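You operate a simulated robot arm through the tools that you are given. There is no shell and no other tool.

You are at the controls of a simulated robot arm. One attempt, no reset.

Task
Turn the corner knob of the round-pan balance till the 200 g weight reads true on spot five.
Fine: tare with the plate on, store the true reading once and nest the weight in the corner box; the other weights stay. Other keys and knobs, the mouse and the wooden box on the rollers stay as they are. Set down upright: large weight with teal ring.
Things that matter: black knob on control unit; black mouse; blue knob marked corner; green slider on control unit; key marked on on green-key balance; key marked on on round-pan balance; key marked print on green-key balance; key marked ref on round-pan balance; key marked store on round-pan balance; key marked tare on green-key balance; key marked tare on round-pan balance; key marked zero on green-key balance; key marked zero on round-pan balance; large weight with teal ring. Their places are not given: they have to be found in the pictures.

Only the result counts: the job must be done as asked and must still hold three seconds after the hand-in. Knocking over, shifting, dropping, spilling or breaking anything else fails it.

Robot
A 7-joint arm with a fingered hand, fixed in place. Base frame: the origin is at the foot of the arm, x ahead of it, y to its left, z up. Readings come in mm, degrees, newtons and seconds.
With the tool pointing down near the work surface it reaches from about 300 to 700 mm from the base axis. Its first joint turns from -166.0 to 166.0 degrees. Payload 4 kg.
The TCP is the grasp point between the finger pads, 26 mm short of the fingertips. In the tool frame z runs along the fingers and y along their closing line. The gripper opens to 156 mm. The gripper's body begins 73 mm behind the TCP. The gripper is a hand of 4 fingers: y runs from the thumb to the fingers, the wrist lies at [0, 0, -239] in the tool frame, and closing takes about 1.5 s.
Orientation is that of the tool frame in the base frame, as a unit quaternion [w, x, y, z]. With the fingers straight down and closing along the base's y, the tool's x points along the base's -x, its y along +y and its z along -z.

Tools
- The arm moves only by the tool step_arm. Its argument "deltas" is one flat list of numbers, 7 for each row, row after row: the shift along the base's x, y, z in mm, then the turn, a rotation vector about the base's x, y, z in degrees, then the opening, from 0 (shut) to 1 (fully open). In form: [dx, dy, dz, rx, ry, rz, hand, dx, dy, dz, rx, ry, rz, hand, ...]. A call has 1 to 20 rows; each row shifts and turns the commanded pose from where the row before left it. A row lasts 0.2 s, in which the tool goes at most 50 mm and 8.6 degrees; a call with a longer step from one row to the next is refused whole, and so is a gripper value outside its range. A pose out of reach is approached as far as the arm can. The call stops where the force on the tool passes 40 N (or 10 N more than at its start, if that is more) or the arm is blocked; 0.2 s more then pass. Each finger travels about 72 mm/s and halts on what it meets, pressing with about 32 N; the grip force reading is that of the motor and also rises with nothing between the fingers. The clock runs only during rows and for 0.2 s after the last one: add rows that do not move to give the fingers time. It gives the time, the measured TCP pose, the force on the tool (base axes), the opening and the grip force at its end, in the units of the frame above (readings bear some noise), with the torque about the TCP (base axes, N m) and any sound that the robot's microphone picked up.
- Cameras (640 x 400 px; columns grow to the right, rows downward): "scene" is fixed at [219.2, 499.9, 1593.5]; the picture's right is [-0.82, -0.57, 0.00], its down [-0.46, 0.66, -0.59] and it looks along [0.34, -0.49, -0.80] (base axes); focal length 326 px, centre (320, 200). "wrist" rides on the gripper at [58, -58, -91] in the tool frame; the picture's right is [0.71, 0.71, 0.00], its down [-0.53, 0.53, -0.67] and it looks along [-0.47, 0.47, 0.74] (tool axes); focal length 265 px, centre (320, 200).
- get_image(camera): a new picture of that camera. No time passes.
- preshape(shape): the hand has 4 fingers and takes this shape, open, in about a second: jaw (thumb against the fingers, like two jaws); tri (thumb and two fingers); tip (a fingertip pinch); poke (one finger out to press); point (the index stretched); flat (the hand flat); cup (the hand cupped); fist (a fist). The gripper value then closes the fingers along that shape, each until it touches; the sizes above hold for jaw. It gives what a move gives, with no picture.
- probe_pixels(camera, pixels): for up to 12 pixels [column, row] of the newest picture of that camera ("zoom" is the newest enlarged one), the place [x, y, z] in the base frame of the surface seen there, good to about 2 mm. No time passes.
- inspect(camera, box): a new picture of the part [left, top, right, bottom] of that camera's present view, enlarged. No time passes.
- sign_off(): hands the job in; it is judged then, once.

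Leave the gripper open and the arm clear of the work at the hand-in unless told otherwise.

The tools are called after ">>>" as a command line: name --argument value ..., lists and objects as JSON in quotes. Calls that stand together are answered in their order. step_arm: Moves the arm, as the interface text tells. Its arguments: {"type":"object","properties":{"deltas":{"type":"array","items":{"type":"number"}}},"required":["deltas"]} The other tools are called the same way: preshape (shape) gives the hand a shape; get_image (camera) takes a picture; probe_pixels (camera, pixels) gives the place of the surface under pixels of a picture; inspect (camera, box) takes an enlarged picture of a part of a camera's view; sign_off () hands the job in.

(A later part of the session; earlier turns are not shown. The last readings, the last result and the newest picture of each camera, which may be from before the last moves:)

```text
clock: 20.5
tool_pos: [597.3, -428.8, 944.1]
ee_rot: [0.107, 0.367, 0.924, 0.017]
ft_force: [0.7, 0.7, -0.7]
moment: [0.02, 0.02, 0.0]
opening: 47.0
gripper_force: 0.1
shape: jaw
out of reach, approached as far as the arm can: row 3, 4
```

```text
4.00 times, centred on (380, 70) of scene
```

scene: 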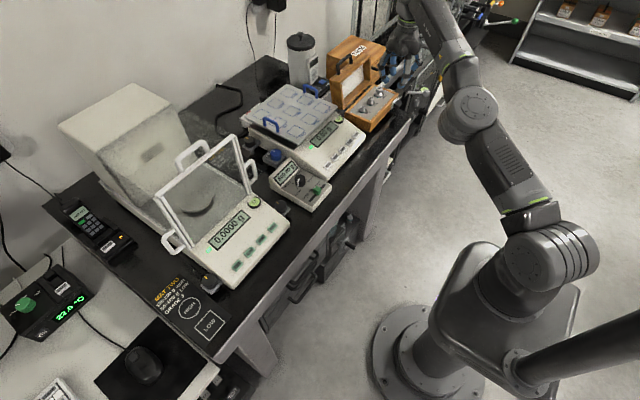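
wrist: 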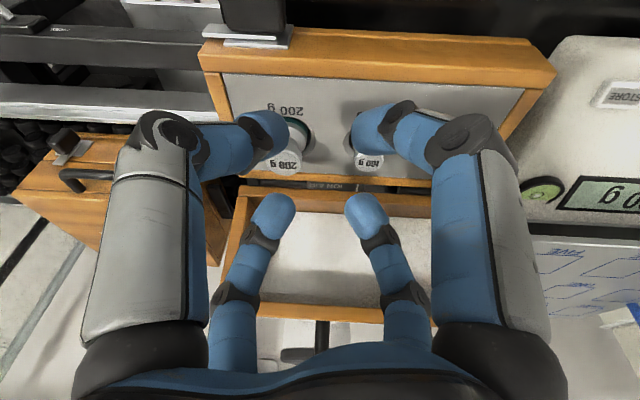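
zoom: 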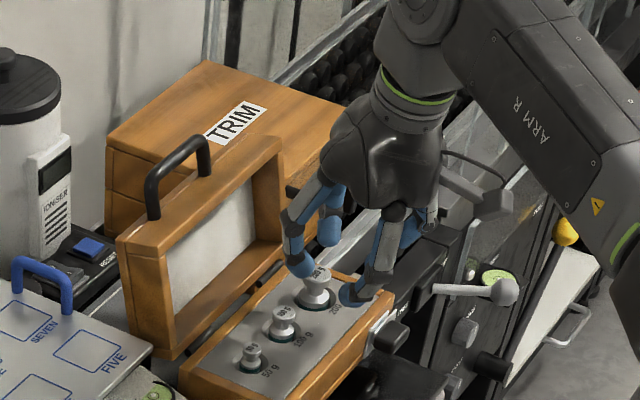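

The reach limit came again at TCP (597,-429,944). I'd like to understand the arm's geometry, so I'll probe its shoulder and base surfaces in the scene picture.

>>> get_image --camera "scene"

>>> probe_pixels --camera "scene" --pixels '[[400, 350], [450, 320], [500, 270], [550, 250], [530, 180], [480, 110], [440, 60], [600, 390], [420, 300], [350, 300], [560, 260], [410, 20]]'

```text
taken
```

scene: 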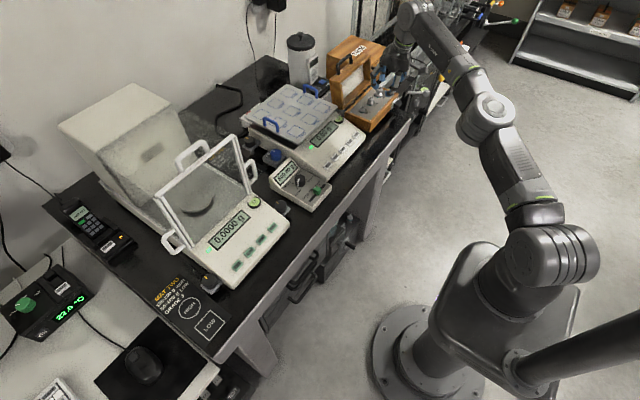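

```text
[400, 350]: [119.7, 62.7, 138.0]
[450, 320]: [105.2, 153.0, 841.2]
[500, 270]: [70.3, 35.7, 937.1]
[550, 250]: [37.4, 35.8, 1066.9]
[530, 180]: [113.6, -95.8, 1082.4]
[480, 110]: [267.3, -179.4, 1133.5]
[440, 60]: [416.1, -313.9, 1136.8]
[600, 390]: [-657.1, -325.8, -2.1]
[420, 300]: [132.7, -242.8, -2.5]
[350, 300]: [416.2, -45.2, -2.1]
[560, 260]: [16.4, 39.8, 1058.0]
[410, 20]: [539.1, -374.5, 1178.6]
```

The arm stands on a pedestal: the shoulder is near z≈1004, and the wrist point can go about 710 mm from it. For the weight (r≈777) I need about 22° lean toward the robot along the radial direction. I'll back off slightly and turn the hand to yaw -81° with 22° radial lean, so the fingers sit symmetrically about the lean direction.

>>> step_arm --deltas '[-4, 3, 2, 0, -2.12, -7.38, 0.3, -4, 3, 2, 0, -2.12, -7.38, 0.3, -4, 3, 2, 0, -2.12, -7.38, 0.3, -4, 3, 2, 0, -2.12, -7.38, 0.3, -4, 3, 2, 0, -2.12, -7.38, 0.3, 0, 0, 0, 0, 0, 0, 0.3]'

>>> get_image --camera "wrist"

```text
clock: 21.9
tool_pos: [575.4, -416.8, 955.9]
ee_rot: [0.19, 0.638, 0.746, 0.017]
ft_force: [-0.5, -1.0, -0.9]
moment: [0.0, 0.0, -0.01]
opening: 46.9
gripper_force: 0.0
shape: jaw
```

```text
taken
```

wrist: 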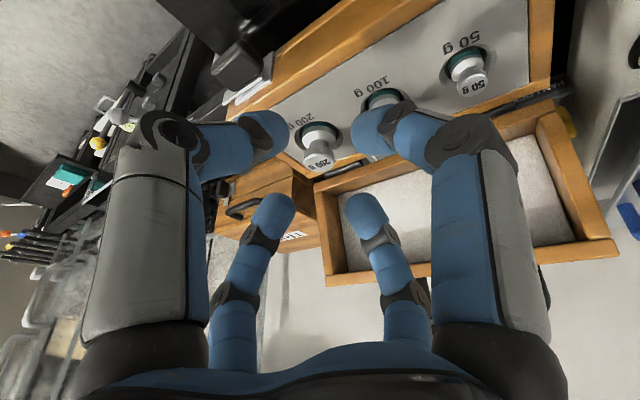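

The orientation is as wanted. I'll move to a point on the tool axis about 45 mm before the grasp: TCP ≈ (612.5,-443,940).

>>> step_arm --deltas '[12.4, -8.7, -5.3, 0, 0, 0, 0.3, 12.4, -8.7, -5.3, 0, 0, 0, 0.3, 12.3, -8.7, -5.3, 0, 0, 0, 0.3, 0, 0, 0, 0, 0, 0, 0.3]'

>>> get_image --camera "wrist"

>>> inspect --camera "scene" --box '[330, 40, 426, 120]'

```text
clock: 22.9
tool_pos: [611.9, -442.9, 939.9]
ee_rot: [0.191, 0.637, 0.747, 0.017]
ft_force: [-0.7, 0.0, -0.1]
moment: [0.01, -0.03, 0.04]
opening: 46.9
gripper_force: 0.0
shape: jaw
```

```text
taken
```

wrist: 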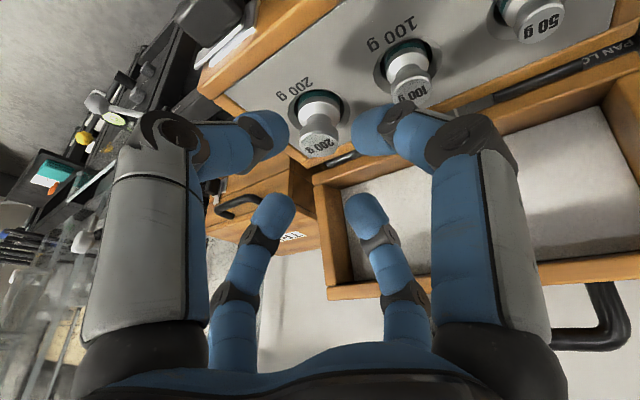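

```text
5.00 times, centred on (378, 80) of scene
```

zoom: 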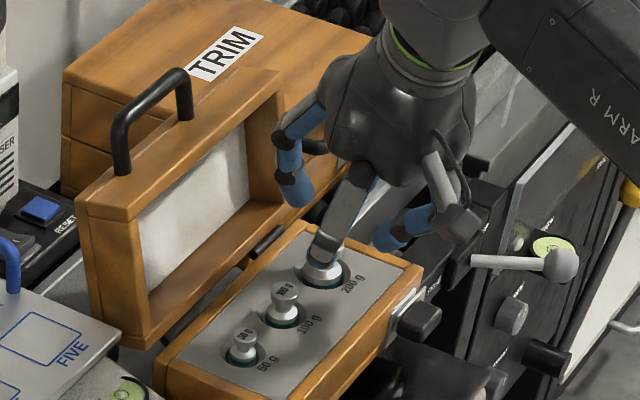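

The 200 g weight sits centred between the fingers in the wrist view (cap near (319,140)). I'll probe it from here to refine the target.

>>> probe_pixels --camera "wrist" --pixels '[[319, 143], [302, 140], [337, 143], [319, 133], [319, 155], [318, 110], [292, 105], [349, 105], [407, 85], [430, 97], [318, 95]]'

>>> inspect --camera "wrist" --box '[240, 60, 400, 260]'

```text
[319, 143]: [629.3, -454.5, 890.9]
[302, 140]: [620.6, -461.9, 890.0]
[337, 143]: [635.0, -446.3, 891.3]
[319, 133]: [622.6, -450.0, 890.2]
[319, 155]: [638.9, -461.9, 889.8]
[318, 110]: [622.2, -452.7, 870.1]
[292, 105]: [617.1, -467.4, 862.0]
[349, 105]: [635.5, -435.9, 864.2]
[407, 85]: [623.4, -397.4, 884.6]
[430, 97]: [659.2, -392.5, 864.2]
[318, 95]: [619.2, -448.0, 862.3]
```

```text
2.00 times, centred on (320, 160) of wrist
```

zoom: 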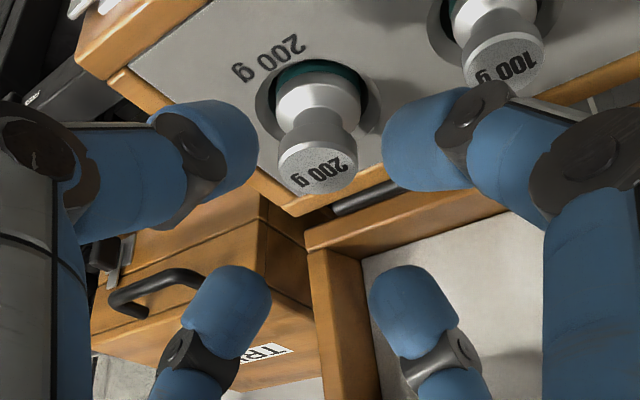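

The refined cap centre is ≈ (629.7,-455.5), top ≈ 889. I'll advance along the tool axis to TCP ≈ (625.2,-452.3,898.4), with the hand still open at 47 mm.

>>> step_arm --deltas '[2.66, -1.88, -8.3, 0, 0, 0, 0.3, 2.66, -1.88, -8.3, 0, 0, 0, 0.3, 2.66, -1.88, -8.3, 0, 0, 0, 0.3, 2.66, -1.88, -8.3, 0, 0, 0, 0.3, 2.66, -1.88, -8.3, 0, 0, 0, 0.3, 0, 0, 0, 0, 0, 0, 0.3]'

>>> inspect --camera "wrist" --box '[220, 60, 420, 260]'

>>> inspect --camera "scene" --box '[340, 50, 420, 120]'

```text
clock: 24.3
tool_pos: [626.6, -451.7, 898.6]
ee_rot: [0.192, 0.637, 0.747, 0.017]
ft_force: [-5.9, -0.4, 14.8]
moment: [-0.03, 0.41, 0.04]
opening: 47.5
gripper_force: 0.0
shape: jaw
```

```text
2.00 times, centred on (320, 160) of wrist
```

zoom: 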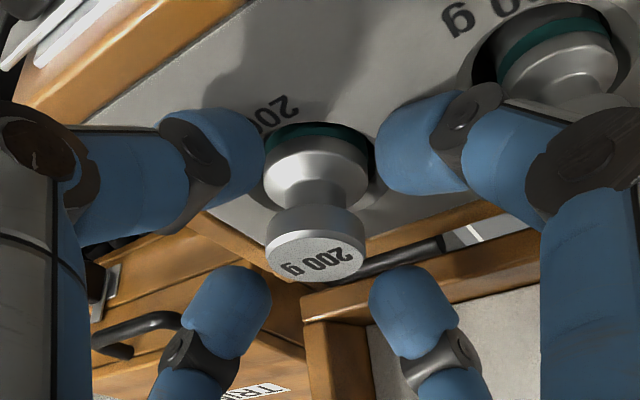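

```text
5.71 times, centred on (380, 85) of scene
```

zoom: 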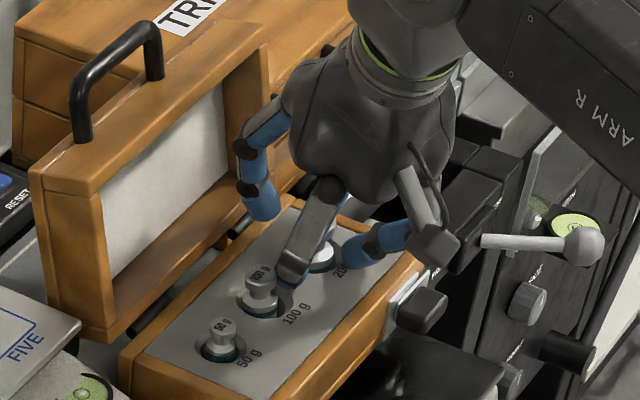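

There's 15 N upward, located under the robot-side finger: a lower fingertip is touching the box's surface. I'll raise 4 mm straight away.

>>> step_arm --deltas '[0, 0, 2, 0, 0, 0, 0.3, 0, 0, 2, 0, 0, 0, 0.3, 0, 0, 0, 0, 0, 0, 0.3]'

>>> inspect --camera "wrist" --box '[220, 60, 420, 260]'

>>> probe_pixels --camera "zoom" --pixels '[[320, 260], [275, 245], [365, 245], [230, 150], [420, 150], [250, 290], [400, 290], [190, 190], [315, 225], [318, 170]]'

```text
clock: 25.1
tool_pos: [627.0, -450.5, 901.4]
ee_rot: [0.19, 0.637, 0.747, 0.017]
ft_force: [0.1, 0.1, -0.2]
moment: [0.0, 0.02, 0.01]
opening: 46.7
gripper_force: 0.1
shape: jaw
```

```text
2.00 times, centred on (320, 160) of wrist
```

zoom: 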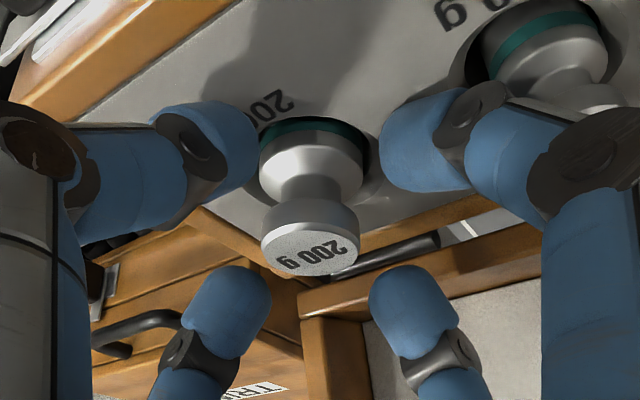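

```text
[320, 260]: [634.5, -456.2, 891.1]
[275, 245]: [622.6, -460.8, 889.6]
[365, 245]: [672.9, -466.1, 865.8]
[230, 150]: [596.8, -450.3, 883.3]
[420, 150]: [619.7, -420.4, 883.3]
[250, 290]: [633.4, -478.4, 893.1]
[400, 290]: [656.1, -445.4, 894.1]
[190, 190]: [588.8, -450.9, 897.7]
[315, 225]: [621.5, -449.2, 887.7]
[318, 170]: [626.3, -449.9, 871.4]
```

The force is gone. The cap sits slightly toward -x of the finger axis, so I'll shift (-2.5,-1.2), narrow the hand to about 34 mm, and check before lowering the last few mm.

>>> step_arm --deltas '[-2.5, -1.2, 0, 0, 0, 0, 0.3, 0, 0, 0, 0, 0, 0, 0.22, 0, 0, 0, 0, 0, 0, 0.22, 0, 0, 0, 0, 0, 0, 0.22]'

>>> inspect --camera "wrist" --box '[220, 60, 420, 260]'

```text
clock: 26.1
tool_pos: [624.0, -451.4, 901.5]
ee_rot: [0.19, 0.638, 0.746, 0.016]
ft_force: [-0.2, -0.7, 0.4]
moment: [-0.01, 0.0, 0.0]
opening: 34.6
gripper_force: 0.0
shape: jaw
```

```text
2.00 times, centred on (320, 160) of wrist
```

zoom: 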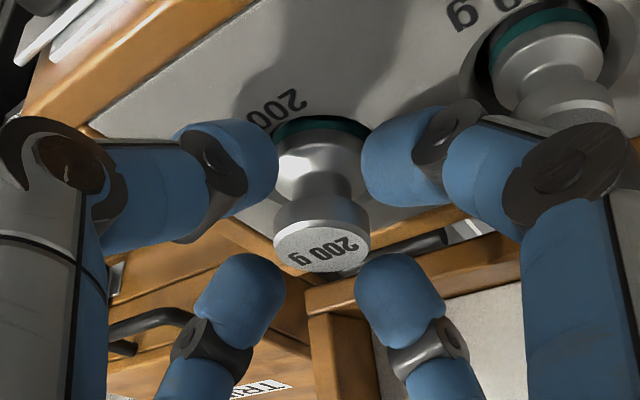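

The hand is centred on the weight. I'll lower 1 mm and close onto the cap, then read the forces.

>>> step_arm --deltas '[0, 0, -1, 0, 0, 0, 0.22, 0, 0, 0, 0, 0, 0, 0.18, 0, 0, 0, 0, 0, 0, 0.15, 0, 0, 0, 0, 0, 0, 0.1, 0, 0, 0, 0, 0, 0, 0.05, 0, 0, 0, 0, 0, 0, 0, 0, 0, 0, 0, 0, 0, 0]'

>>> inspect --camera "wrist" --box '[220, 60, 420, 260]'

>>> inspect --camera "scene" --box '[340, 50, 420, 120]'

```text
clock: 27.7
tool_pos: [625.5, -451.7, 901.9]
ee_rot: [0.189, 0.636, 0.747, 0.017]
ft_force: [0.1, 0.3, -0.2]
moment: [0.0, -0.01, 0.01]
opening: 20.2
gripper_force: 32.2
shape: jaw
```

```text
2.00 times, centred on (320, 160) of wrist
```

zoom: 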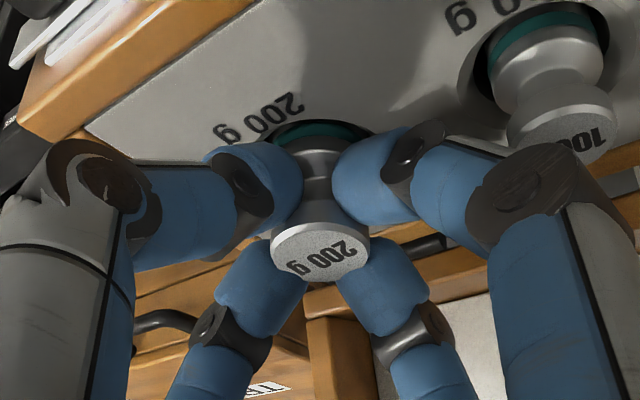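

```text
5.71 times, centred on (380, 85) of scene
```

zoom: 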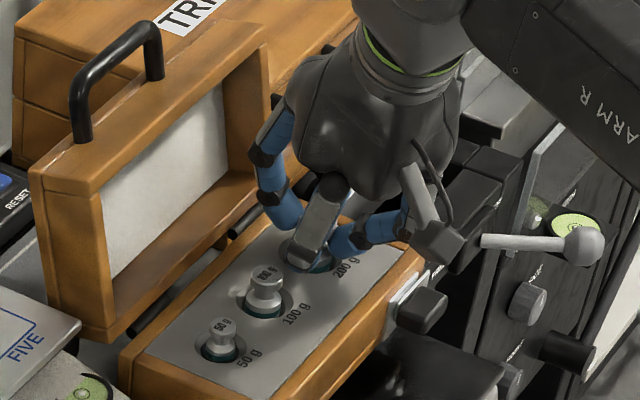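

The grip reads 32 N at 20 mm opening: the robot-side fingers hold under the cap, the far ones on its side. I'll lift slowly, 8 mm first, and look.

>>> step_arm --deltas '[0, 0, 2, 0, 0, 0, 0, 0, 0, 3, 0, 0, 0, 0, 0, 0, 3, 0, 0, 0, 0, 0, 0, 0, 0, 0, 0, 0]'

>>> inspect --camera "wrist" --box '[220, 60, 420, 260]'

>>> inspect --camera "scene" --box '[340, 50, 420, 120]'

```text
clock: 28.7
tool_pos: [624.9, -452.3, 909.0]
ee_rot: [0.19, 0.637, 0.747, 0.016]
ft_force: [0.6, 0.3, -1.7]
moment: [0.04, 0.0, 0.01]
opening: 20.2
gripper_force: 32.7
shape: jaw
```

```text
2.00 times, centred on (320, 160) of wrist
```

zoom: 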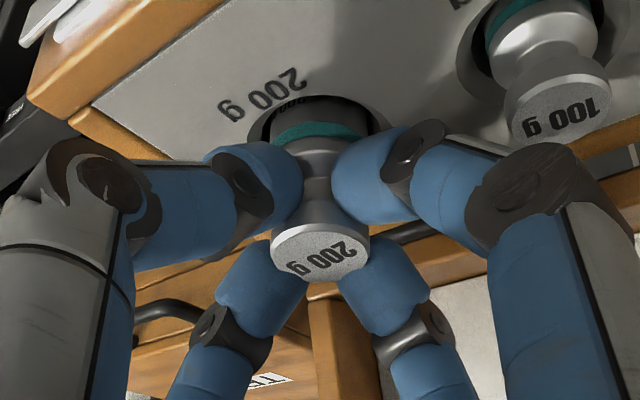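

```text
5.71 times, centred on (380, 85) of scene
```

zoom: 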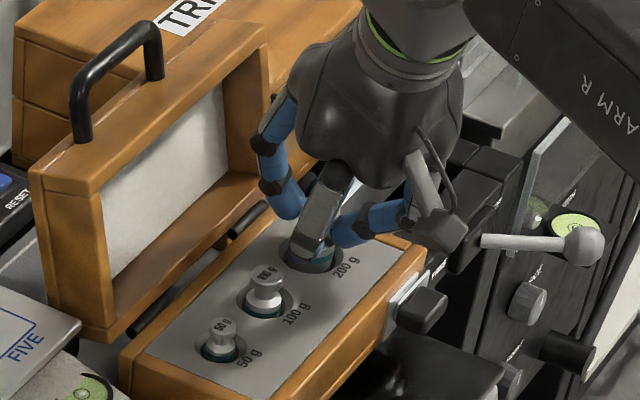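

The weight rises with the hand (about -1.7 N) and it stays in place in the fingers. I'll lift 25 mm more, straight up.

>>> step_arm --deltas '[0, 0, 5, 0, 0, 0, 0, 0, 0, 5, 0, 0, 0, 0, 0, 0, 5, 0, 0, 0, 0, 0, 0, 5, 0, 0, 0, 0, 0, 0, 5, 0, 0, 0, 0, 0, 0, 0, 0, 0, 0, 0]'

>>> inspect --camera "wrist" --box '[220, 60, 420, 260]'

>>> inspect --camera "scene" --box '[340, 50, 420, 120]'

```text
clock: 30.1
tool_pos: [624.8, -451.6, 933.0]
ee_rot: [0.19, 0.637, 0.747, 0.016]
ft_force: [0.0, 0.1, -2.0]
moment: [0.01, -0.02, -0.02]
opening: 20.2
gripper_force: 31.9
shape: jaw
```

```text
2.00 times, centred on (320, 160) of wrist
```

zoom: 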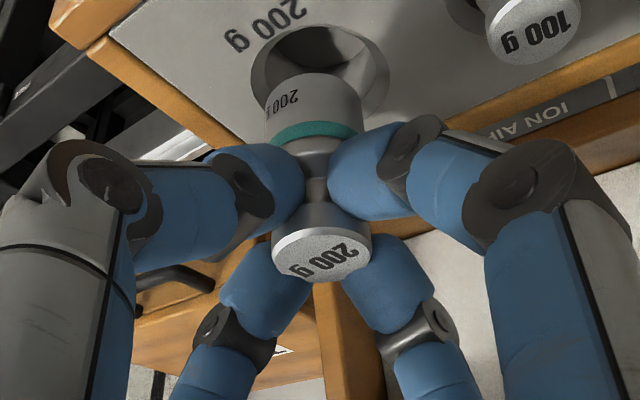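

```text
5.71 times, centred on (380, 85) of scene
```

zoom: 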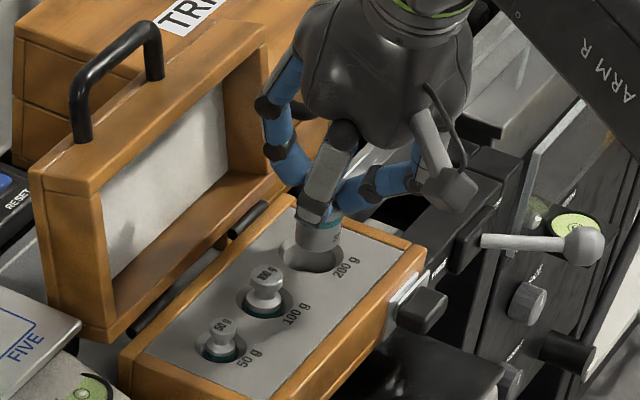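

Almost the whole body is out now. I'll probe the weight's bottom edge, ring and cap in the wrist zoom to know its length and tilt.

>>> inspect --camera "wrist" --box '[220, 60, 420, 260]'

>>> probe_pixels --camera "zoom" --pixels '[[313, 82], [313, 120], [313, 131], [268, 110], [358, 110], [320, 230], [320, 255], [280, 250], [365, 250], [320, 190], [320, 60], [300, 82]]'

```text
2.00 times, centred on (320, 160) of wrist
```

zoom: 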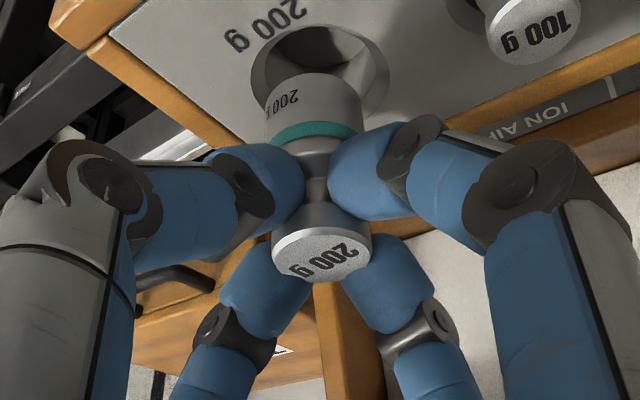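

```text
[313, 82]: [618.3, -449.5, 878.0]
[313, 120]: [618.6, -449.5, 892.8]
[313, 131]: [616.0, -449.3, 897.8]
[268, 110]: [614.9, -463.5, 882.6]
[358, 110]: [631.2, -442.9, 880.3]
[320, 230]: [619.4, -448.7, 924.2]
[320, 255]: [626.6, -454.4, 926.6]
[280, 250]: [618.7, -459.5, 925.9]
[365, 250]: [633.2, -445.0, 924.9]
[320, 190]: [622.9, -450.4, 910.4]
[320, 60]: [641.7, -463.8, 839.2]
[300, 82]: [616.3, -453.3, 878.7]
```

The weight hangs upright (bottom z≈876, cap top z≈926, so about 49 mm tall). I'll lift a bit more, pull back toward the robot away from the lid, travel over to y≈-226, then go in above spot FIVE, keeping the hand's orientation.

>>> step_arm --deltas '[0, 0, 8, 0, 0, 0, 0, 0, 0, 10, 0, 0, 0, 0, -9, 6.5, 11, 0, 0, 0, 0, -11, 8, 11, 0, 0, 0, 0, -12, 9, 11, 0, 0, 0, 0, -12, 12, 11, 0, 0, 0, 0, 0, 20, 2, 0, 0, 0, 0, 4, 25, 0, 0, 0, 0, 0, 4, 28, 0, 0, 0, 0, 0, 4, 28, 0, 0, 0, 0, 0, 4, 28, 0, 0, 0, 0, 0, 4, 28, 0, 0, 0, 0, 0, 4, 22, 0, 0, 0, 0, 0, 4, 12, 0, 0, 0, 0, 0, 0, 0, 0, 0, 0, 0, 0]'

>>> get_image --camera "wrist"

>>> inspect --camera "scene" --box '[280, 30, 420, 150]'

```text
clock: 33.3
tool_pos: [647.9, -267.3, 1025.9]
ee_rot: [0.188, 0.636, 0.748, 0.017]
ft_force: [-0.4, -0.3, -1.7]
moment: [-0.01, 0.01, -0.03]
opening: 20.0
gripper_force: 32.0
shape: jaw
out of reach, approached as far as the arm can: row 10, 11, 12, 13, 14
```

```text
taken
```

wrist: 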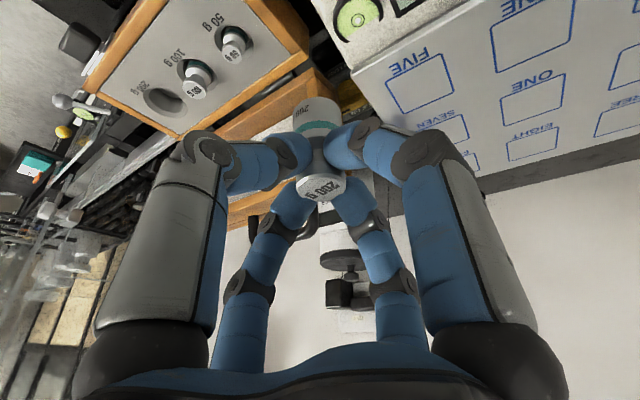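

```text
3.33 times, centred on (350, 90) of scene
```

zoom: 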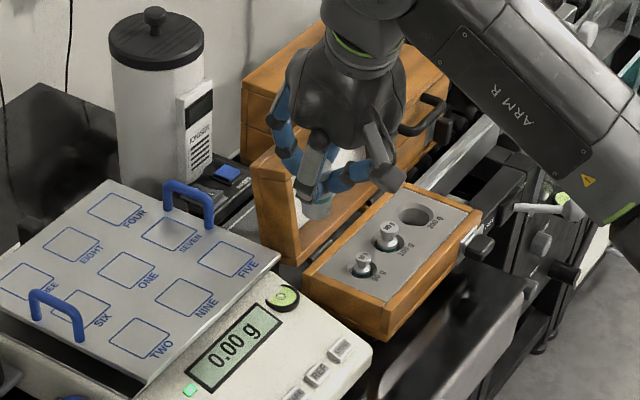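

Rows 10–14 hit a joint limit: keeping the same yaw while swinging toward y=-226 isn't possible. The hand is clear (weight bottom ≈ z 968). I'll yaw +20° about the vertical, which keeps the weight upright, while backing off to about (605,-228,1005).

>>> step_arm --deltas '[-10, 6, -4, 0, 0, 4, 0, -10, 8, -4, 0, 0, 4, 0, -10, 8, -4, 0, 0, 4, 0, -10, 8, -4, 0, 0, 4, 0, -3, 9, -4, 0, 0, 4, 0, 0, 0, 0, 0, 0, 0, 0]'

>>> get_image --camera "wrist"

```text
clock: 34.7
tool_pos: [602.7, -229.3, 1006.0]
ee_rot: [0.185, 0.497, 0.846, 0.049]
ft_force: [0.2, -0.4, -3.0]
moment: [0.01, -0.03, 0.0]
opening: 20.2
gripper_force: 31.8
shape: jaw
```

```text
taken
```

wrist: 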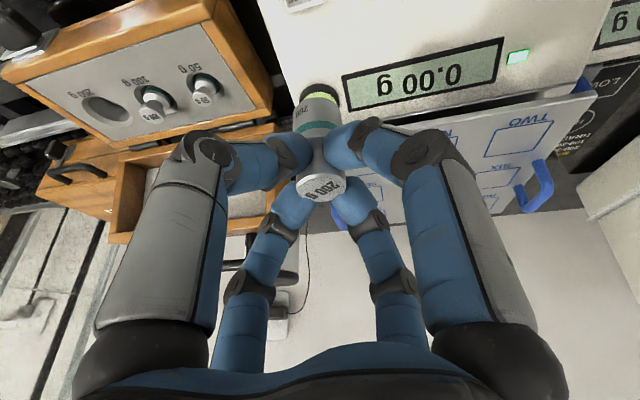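

The orientation is right. Now I'll move in above spot FIVE to TCP ≈ (716,-223.5,1000), with the weight's bottom about 33 mm above the plate.

>>> step_arm --deltas '[28.4, 1.4, -1.5, 0, 0, 0, 0, 28.4, 1.4, -1.5, 0, 0, 0, 0, 28.4, 1.4, -1.5, 0, 0, 0, 0, 28.4, 1.6, -1.5, 0, 0, 0, 0, 0, 0, 0, 0, 0, 0, 0]'

>>> inspect --camera "wrist" --box '[220, 60, 420, 260]'

>>> inspect --camera "scene" --box '[270, 50, 370, 140]'

```text
clock: 35.9
tool_pos: [717.4, -223.9, 998.2]
ee_rot: [0.185, 0.498, 0.846, 0.049]
ft_force: [-0.6, -0.2, -1.7]
moment: [-0.03, 0.02, -0.02]
opening: 20.0
gripper_force: 31.7
shape: jaw
```

```text
2.00 times, centred on (320, 160) of wrist
```

zoom: 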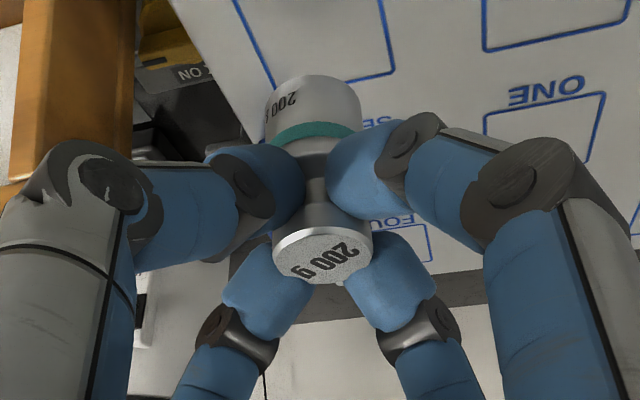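

```text
4.44 times, centred on (320, 95) of scene
```

zoom: 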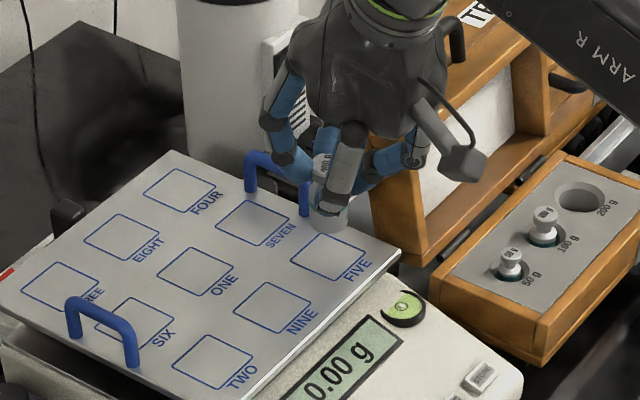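

I see FIVE's square behind the weight in the wrist view. I'll probe the square's edges and the weight's surface to align them.

>>> inspect --camera "wrist" --box '[240, 0, 440, 200]'

>>> probe_pixels --camera "wrist" --pixels '[[340, 62], [416, 97], [416, 60], [376, 100], [376, 110], [376, 122], [354, 112], [397, 112]]'

```text
2.00 times, centred on (340, 100) of wrist
```

zoom: 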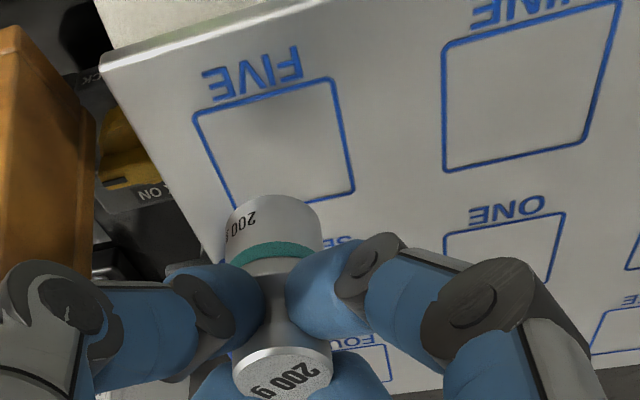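

```text
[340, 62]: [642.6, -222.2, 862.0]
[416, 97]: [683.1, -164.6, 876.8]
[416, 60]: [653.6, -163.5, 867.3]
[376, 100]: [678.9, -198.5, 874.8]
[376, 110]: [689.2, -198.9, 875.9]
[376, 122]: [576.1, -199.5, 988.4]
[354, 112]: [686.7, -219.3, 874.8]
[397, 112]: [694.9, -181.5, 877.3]
```

Those probes used an older wrist picture. I'll probe the zoom instead: FIVE's corners near (195,115), (333,80), (353,190), (240,205) and the weight's body.

>>> probe_pixels --camera "zoom" --pixels '[[197, 115], [333, 82], [353, 190], [236, 205], [275, 140], [270, 202], [272, 240], [230, 225], [320, 222], [285, 375], [285, 355], [245, 372]]'

```text
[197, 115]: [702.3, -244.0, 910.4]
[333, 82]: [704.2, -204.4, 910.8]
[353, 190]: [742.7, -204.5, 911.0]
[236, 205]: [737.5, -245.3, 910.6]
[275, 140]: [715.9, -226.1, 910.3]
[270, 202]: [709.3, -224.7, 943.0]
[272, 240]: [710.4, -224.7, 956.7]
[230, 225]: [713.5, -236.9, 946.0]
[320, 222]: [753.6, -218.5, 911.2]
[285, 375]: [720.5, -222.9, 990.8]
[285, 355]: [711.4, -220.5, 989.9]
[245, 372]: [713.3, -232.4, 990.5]
```

FIVE's centre is ≈ (722.5,-224.8) and the weight's axis ≈ (722.8,-228.3). I'll shift +3.3 mm in y and lower 22 mm, then look again.

>>> step_arm --deltas '[0, 3.3, -4, 0, 0, 0, 0, 0, 0, -6, 0, 0, 0, 0, 0, 0, -6, 0, 0, 0, 0, 0, 0, -6, 0, 0, 0, 0, 0, 0, 0, 0, 0, 0, 0]'

>>> inspect --camera "wrist" --box '[240, 0, 440, 200]'

>>> probe_pixels --camera "zoom" --pixels '[[272, 202], [272, 240], [232, 225], [318, 225], [275, 140], [260, 205], [290, 200]]'

>>> inspect --camera "scene" --box '[280, 60, 360, 130]'

```text
clock: 37.1
tool_pos: [716.2, -221.1, 976.6]
ee_rot: [0.185, 0.498, 0.846, 0.05]
ft_force: [-0.8, 0.3, -2.5]
moment: [0.02, 0.0, -0.01]
opening: 20.1
gripper_force: 32.0
shape: jaw
```

```text
2.00 times, centred on (340, 100) of wrist
```

zoom: 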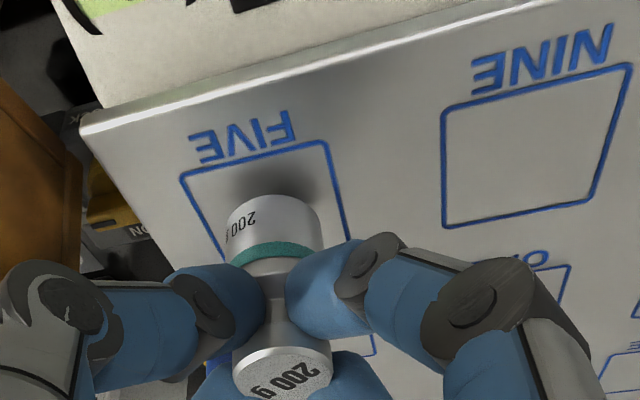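

```text
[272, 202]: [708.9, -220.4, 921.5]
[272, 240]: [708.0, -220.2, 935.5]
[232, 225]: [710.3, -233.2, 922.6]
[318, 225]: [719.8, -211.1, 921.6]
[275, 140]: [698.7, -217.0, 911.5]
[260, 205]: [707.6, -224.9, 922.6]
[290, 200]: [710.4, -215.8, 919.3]
```

```text
5.71 times, centred on (320, 95) of scene
```

zoom: 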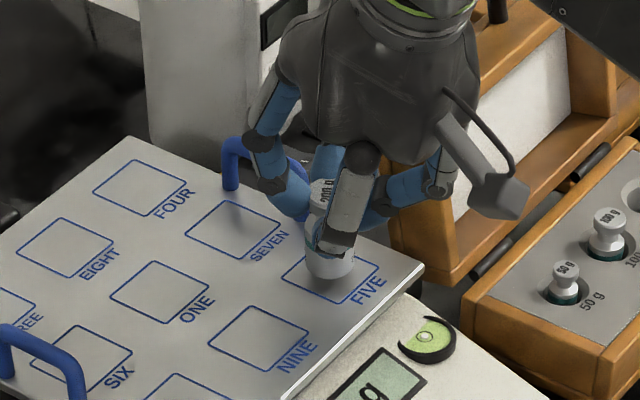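

The weight's axis is now ≈ (721.5,-224) and its bottom ≈ 9 mm above the plate. I'll lower 7 mm, then finish in 1 mm steps.

>>> step_arm --deltas '[1, -0.5, -2, 0, 0, 0, 0, 0, 0, -2, 0, 0, 0, 0, 0, 0, -2, 0, 0, 0, 0, 0, 0, -1, 0, 0, 0, 0, 0, 0, 0, 0, 0, 0, 0]'

>>> inspect --camera "wrist" --box '[240, 0, 440, 200]'

>>> inspect --camera "scene" --box '[290, 70, 370, 140]'

```text
clock: 38.3
tool_pos: [717.1, -220.6, 970.2]
ee_rot: [0.184, 0.498, 0.846, 0.05]
ft_force: [0.7, 0.0, -2.5]
moment: [-0.01, 0.0, -0.02]
opening: 19.9
gripper_force: 31.6
shape: jaw
```

```text
2.00 times, centred on (340, 100) of wrist
```

zoom: 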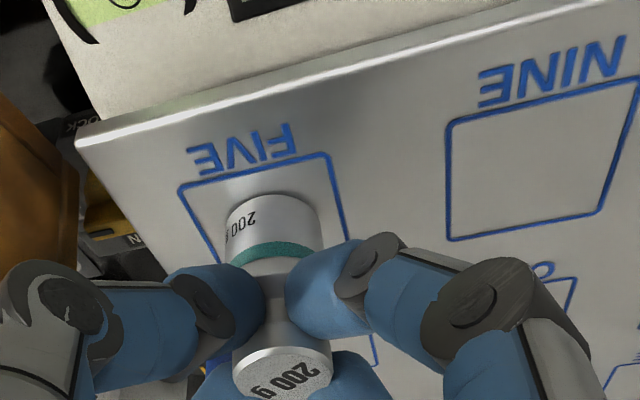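

```text
5.71 times, centred on (330, 105) of scene
```

zoom: 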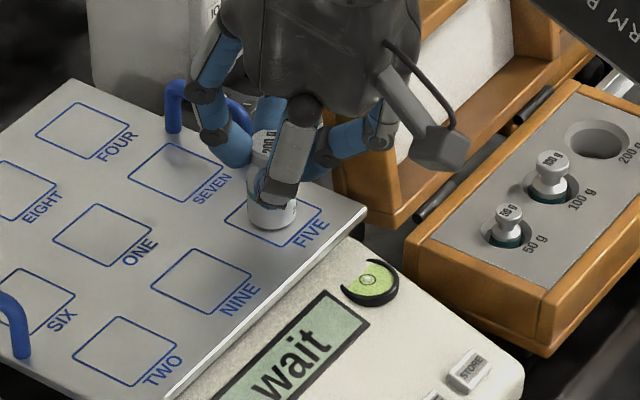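

The display shows "wait", so the weight is probably just touching or about to. I'll lower in two 0.7 mm steps and watch the force.

>>> step_arm --deltas '[0, 0, -0.7, 0, 0, 0, 0, 0, 0, -0.7, 0, 0, 0, 0, 0, 0, 0, 0, 0, 0, 0]'

>>> inspect --camera "scene" --box '[290, 70, 370, 140]'

```text
clock: 39.1
tool_pos: [718.8, -220.9, 970.0]
ee_rot: [0.185, 0.498, 0.846, 0.05]
ft_force: [-0.5, 0.5, 3.0]
moment: [0.01, 0.01, -0.01]
opening: 19.9
gripper_force: 32.1
shape: jaw
```

```text
5.71 times, centred on (330, 105) of scene
```

zoom: 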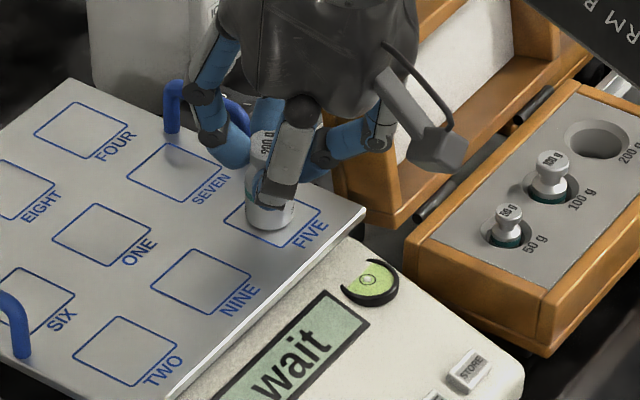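

The force changed to +3 N, so the weight stands on the plate. I'll open the fingers gradually to 47 mm without moving the arm.

>>> step_arm --deltas '[0, 0, 0, 0, 0, 0, 0.14, 0, 0, 0, 0, 0, 0, 0.16, 0, 0, 0, 0, 0, 0, 0.18, 0, 0, 0, 0, 0, 0, 0.21, 0, 0, 0, 0, 0, 0, 0.25, 0, 0, 0, 0, 0, 0, 0.3, 0, 0, 0, 0, 0, 0, 0.3]'

>>> inspect --camera "wrist" --box '[240, 0, 440, 200]'

>>> inspect --camera "scene" --box '[290, 70, 370, 140]'

```text
clock: 40.7
tool_pos: [717.9, -220.3, 969.8]
ee_rot: [0.185, 0.498, 0.846, 0.049]
ft_force: [0.9, 0.1, 0.2]
moment: [0.04, 0.01, 0.02]
opening: 46.3
gripper_force: 0.1
shape: jaw
```

```text
2.00 times, centred on (340, 100) of wrist
```

zoom: 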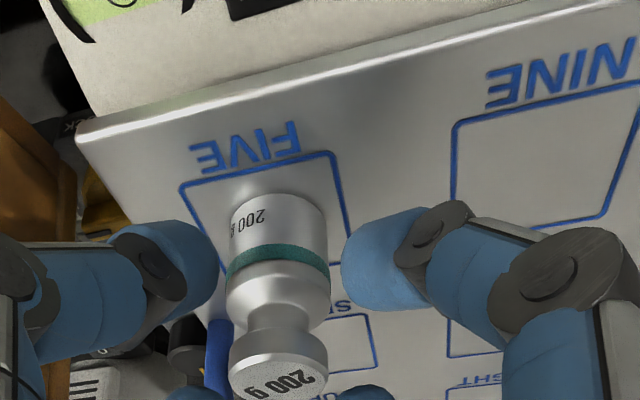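

```text
5.71 times, centred on (330, 105) of scene
```

zoom: 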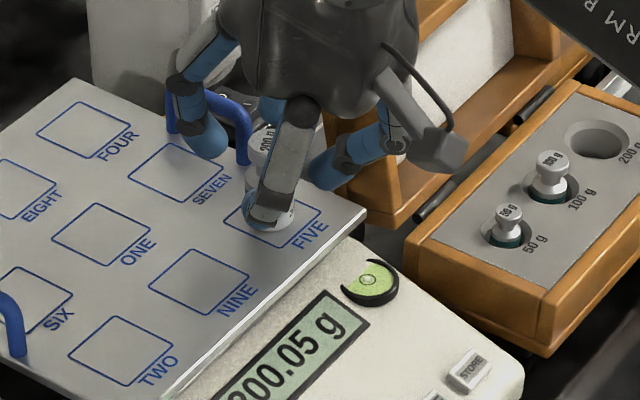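

The weight stands upright on FIVE and the balance reads 200.05 g. I'll withdraw along the tool axis, then back toward the robot.

>>> step_arm --deltas '[-1.8, 0.5, 4.6, 0, 0, 0, 0.3, -3.6, 1, 9.25, 0, 0, 0, 0.3, -3.6, 1, 9.25, 0, 0, 0, 0.3, -3.6, 1, 9.25, 0, 0, 0, 0.3, -3.6, 1, 9.25, 0, 0, 0, 0.3, -3.6, 1, 9.25, 0, 0, 0, 0.3, -30, 0, 5, 0, 0, 0, 0.3, -40, 0, 0, 0, 0, 0, 0.3, -40, 10, 0, 0, 0, 0, 0.3, 0, 0, 0, 0, 0, 0, 0.3]'

>>> get_image --camera "wrist"

>>> inspect --camera "scene" --box '[240, 70, 370, 170]'

```text
clock: 42.9
tool_pos: [586.6, -206.0, 1023.8]
ee_rot: [0.184, 0.498, 0.846, 0.05]
ft_force: [-0.3, 0.9, 0.6]
moment: [-0.03, -0.02, 0.0]
opening: 46.5
gripper_force: 0.0
shape: jaw
```

```text
taken
```

wrist: 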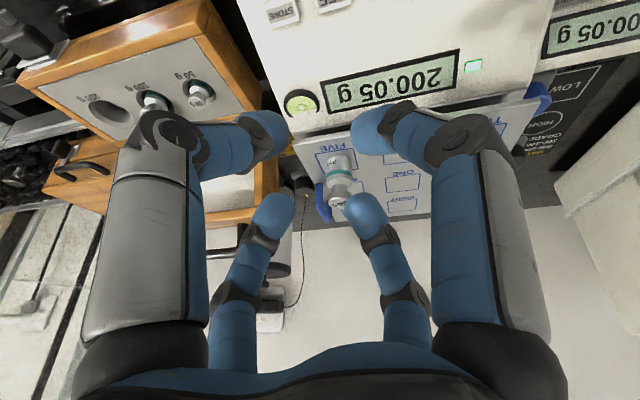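

```text
4.00 times, centred on (305, 120) of scene
```

zoom: 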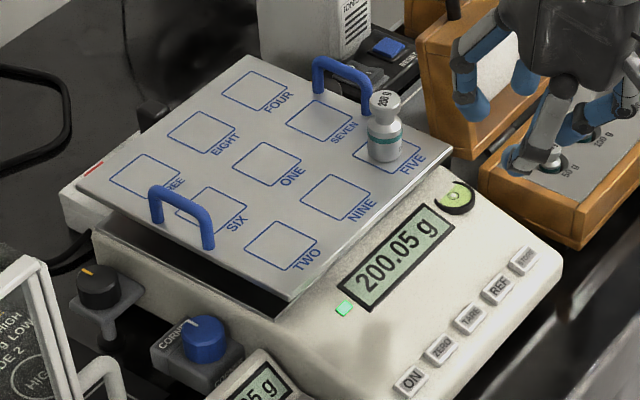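

The reading is stable at 200.05 g, so the CORNER knob has to bring it down by 0.05. The knob sits beside the balance wall and plate, so a wide pinch won't fit. I'll use the "poke" finger, leaned so the hand stays clear of the plate, and turn the knob by friction on its top. First I'll shape the hand here, and look at the draft shield's extent.

>>> preshape --shape "poke"

>>> inspect --camera "scene" --box '[150, 110, 310, 230]'

>>> probe_pixels --camera "zoom" --pixels '[[375, 105], [130, 195], [375, 320], [440, 300], [395, 200], [150, 105], [230, 60], [180, 410], [90, 50], [520, 315], [600, 230], [497, 290]]'

```text
clock: 43.8
tool_pos: [587.5, -205.8, 1025.2]
ee_rot: [0.185, 0.497, 0.846, 0.049]
ft_force: [-0.1, -0.9, -0.2]
moment: [-0.01, 0.0, 0.02]
opening: 0.2
gripper_force: 0.0
shape: poke
```

```text
3.33 times, centred on (230, 170) of scene
```

zoom: 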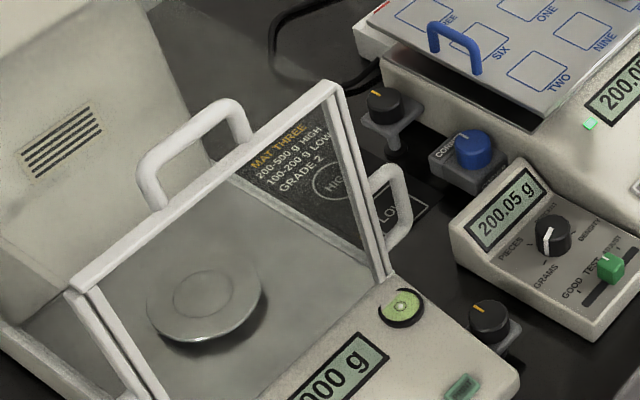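

```text
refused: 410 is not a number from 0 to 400
```

I'll probe the shield frame again with valid pixels: its top right corner near (330,90), its side handle near (395,175) and (408,220), and the control unit's edges.

>>> probe_pixels --camera "zoom" --pixels '[[328, 88], [390, 170], [407, 220], [385, 272], [200, 190], [230, 105], [520, 160], [452, 225], [545, 200], [473, 142], [610, 265], [553, 225]]'

>>> inspect --camera "scene" --box '[250, 130, 310, 170]'

```text
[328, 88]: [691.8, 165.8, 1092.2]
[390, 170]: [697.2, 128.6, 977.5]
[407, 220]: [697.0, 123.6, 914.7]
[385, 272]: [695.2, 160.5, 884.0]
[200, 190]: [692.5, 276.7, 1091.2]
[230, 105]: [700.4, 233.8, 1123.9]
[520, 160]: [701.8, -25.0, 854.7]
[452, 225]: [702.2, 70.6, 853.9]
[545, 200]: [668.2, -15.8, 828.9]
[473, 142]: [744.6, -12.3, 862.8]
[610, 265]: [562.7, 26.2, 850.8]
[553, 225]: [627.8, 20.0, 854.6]
```

```text
10.00 times, centred on (280, 150) of scene
```

zoom: 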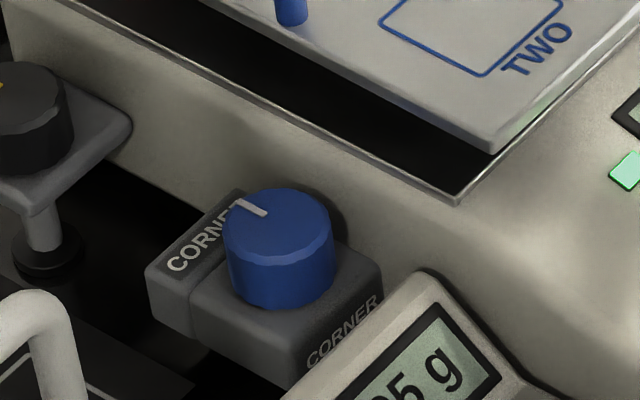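

The shield's nearest part is its side handle (y≈123), which leaves room for a lean of 30° with the wrist toward (-x,+y). I'll probe the knob's top rim in this zoom for an accurate centre and pointer direction.

>>> probe_pixels --camera "zoom" --pixels '[[228, 224], [326, 222], [290, 191], [266, 256], [277, 224], [241, 202], [264, 214], [305, 245], [248, 200], [390, 270], [200, 230], [350, 180]]'

>>> step_arm --deltas '[0, 20, 4, -3.96, 1.53, 5.89, 1, 0, 20, 4, -3.96, 1.53, 5.89, 1, 2, 20, 4, -3.96, 1.53, 5.89, 1, 2, 20, 4, -3.96, 1.53, 5.89, 1, 2, 20, 4, -3.96, 1.53, 5.89, 1, 2, 20, 4, -3.96, 1.53, 5.89, 1, 2, 20, 4, -3.96, 1.53, 5.89, 1, 2, 20, 4, -3.96, 1.53, 5.89, 1, 2, 20, 4, -3.96, 1.53, 5.89, 1, 0, 0, 0, 0, 0, 0, 1]'

>>> get_image --camera "wrist"

>>> get_image --camera "scene"

```text
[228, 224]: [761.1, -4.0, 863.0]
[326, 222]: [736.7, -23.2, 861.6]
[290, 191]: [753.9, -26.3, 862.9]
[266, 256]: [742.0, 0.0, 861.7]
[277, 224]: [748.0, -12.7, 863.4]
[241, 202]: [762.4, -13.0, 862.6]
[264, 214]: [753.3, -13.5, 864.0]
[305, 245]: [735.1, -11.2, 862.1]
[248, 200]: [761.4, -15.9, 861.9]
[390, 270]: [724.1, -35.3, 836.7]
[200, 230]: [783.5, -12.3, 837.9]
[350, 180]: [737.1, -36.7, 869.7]
```

```text
clock: 46.0
tool_pos: [601.1, -23.4, 1060.1]
ee_rot: [0.184, -0.001, 0.966, -0.183]
ft_force: [-0.2, 0.3, -0.3]
moment: [0.02, 0.01, 0.0]
opening: 0.0
gripper_force: 0.1
shape: poke
```

```text
taken
```

wrist: 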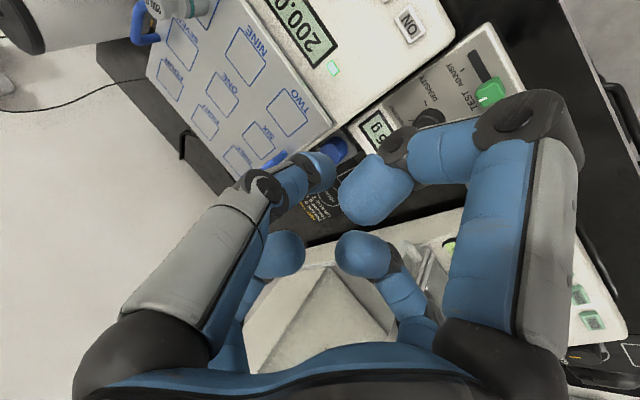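

```text
taken
```

scene: 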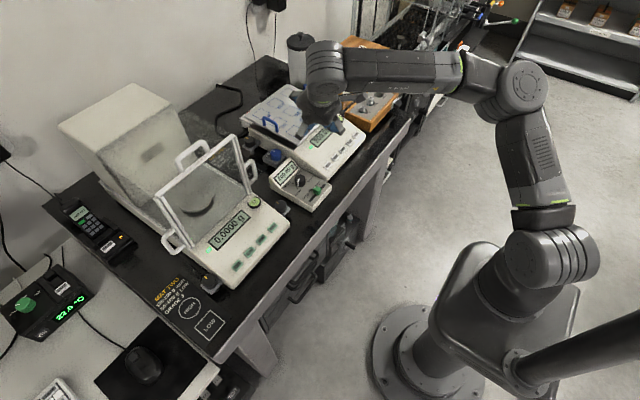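

The knob's centre is ≈ (749.5,-13.6), r≈14.5, top z≈862.5, pointer along +x. The hand is oriented as planned. I'll move to above the knob's +y half, TCP ≈ (743,3.5,930), about 40 mm over the top.

>>> step_arm --deltas '[28.4, 5.4, -26, 0, 0, 0, 1, 28.4, 5.4, -26, 0, 0, 0, 1, 28.4, 5.4, -26, 0, 0, 0, 1, 28.4, 5.4, -26, 0, 0, 0, 1, 28.4, 5.4, -26, 0, 0, 0, 1, 0, 0, 0, 0, 0, 0, 1]'

>>> get_image --camera "wrist"

>>> inspect --camera "scene" --box '[220, 80, 320, 170]'

```text
clock: 47.4
tool_pos: [744.0, 0.8, 930.9]
ee_rot: [0.184, -0.001, 0.966, -0.184]
ft_force: [0.3, 0.1, 0.4]
moment: [-0.01, 0.03, 0.04]
opening: 0.0
gripper_force: 0.0
shape: poke
```

```text
taken
```

wrist: 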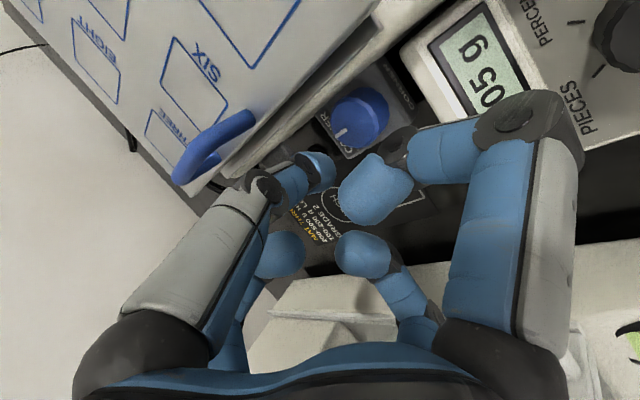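

```text
4.44 times, centred on (270, 125) of scene
```

zoom: 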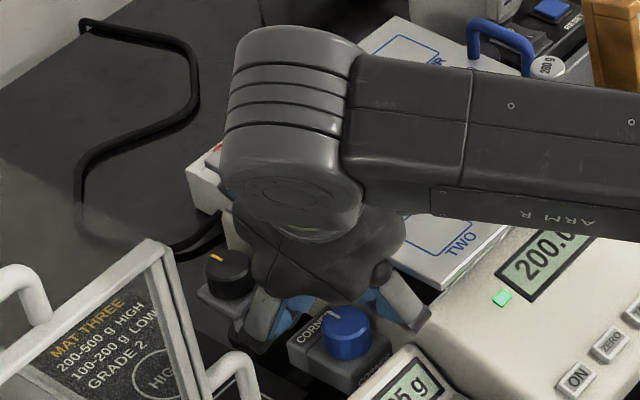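

The wrist view shows the fingertip at (325,170) and the knob at (360,118) below. I'll probe both for alignment.

>>> probe_pixels --camera "wrist" --pixels '[[325, 165], [332, 172], [322, 185], [318, 160], [308, 172], [360, 112], [335, 118], [385, 108], [362, 92], [345, 140], [340, 132], [230, 130]]'

>>> inspect --camera "wrist" --box '[260, 60, 460, 220]'

```text
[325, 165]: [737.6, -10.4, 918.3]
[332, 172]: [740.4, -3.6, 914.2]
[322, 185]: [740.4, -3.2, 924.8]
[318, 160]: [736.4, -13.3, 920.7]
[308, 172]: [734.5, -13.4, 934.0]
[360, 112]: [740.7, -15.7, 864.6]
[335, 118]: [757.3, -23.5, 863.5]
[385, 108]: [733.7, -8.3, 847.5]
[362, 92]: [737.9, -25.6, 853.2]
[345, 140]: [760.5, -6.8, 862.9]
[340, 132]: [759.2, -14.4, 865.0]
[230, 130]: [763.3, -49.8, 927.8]
```

```text
2.50 times, centred on (360, 140) of wrist
```

zoom: 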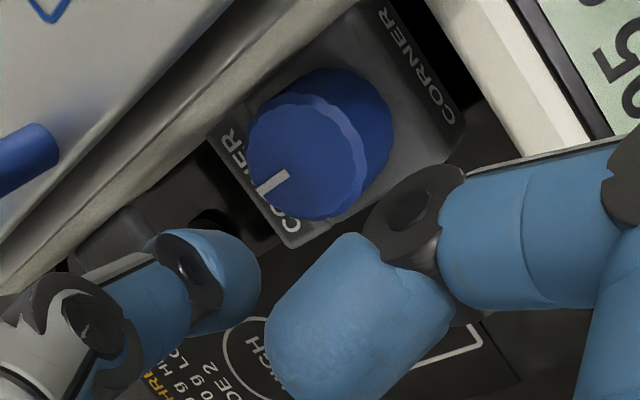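

The fingertip is ≈ (750,-8.4) at z≈915, near the wanted spot on the knob's +y half. I'll shift (-0.5,+2.8) and lower 37 mm.

>>> step_arm --deltas '[-0.5, 2.8, -8, 0, 0, 0, 1, 0, 0, -10, 0, 0, 0, 1, 0, 0, -10, 0, 0, 0, 1, 0, 0, -9, 0, 0, 0, 1, 0, 0, 0, 0, 0, 0, 1]'

>>> inspect --camera "wrist" --box '[260, 60, 460, 220]'

>>> inspect --camera "scene" --box '[220, 90, 320, 180]'

```text
clock: 48.6
tool_pos: [742.3, 4.4, 891.6]
ee_rot: [0.184, -0.001, 0.966, -0.183]
ft_force: [-0.6, 0.5, 0.5]
moment: [-0.02, -0.01, 0.01]
opening: 0.2
gripper_force: 0.0
shape: poke
```

```text
2.50 times, centred on (360, 140) of wrist
```

zoom: 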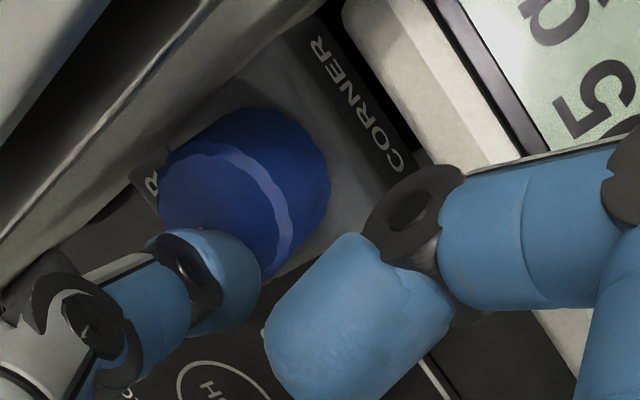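

```text
4.44 times, centred on (270, 135) of scene
```

zoom: 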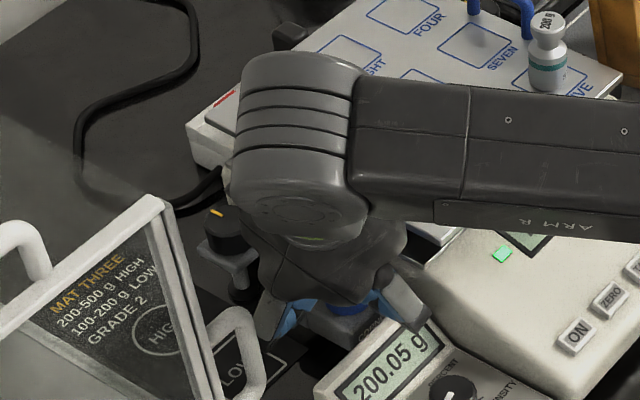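

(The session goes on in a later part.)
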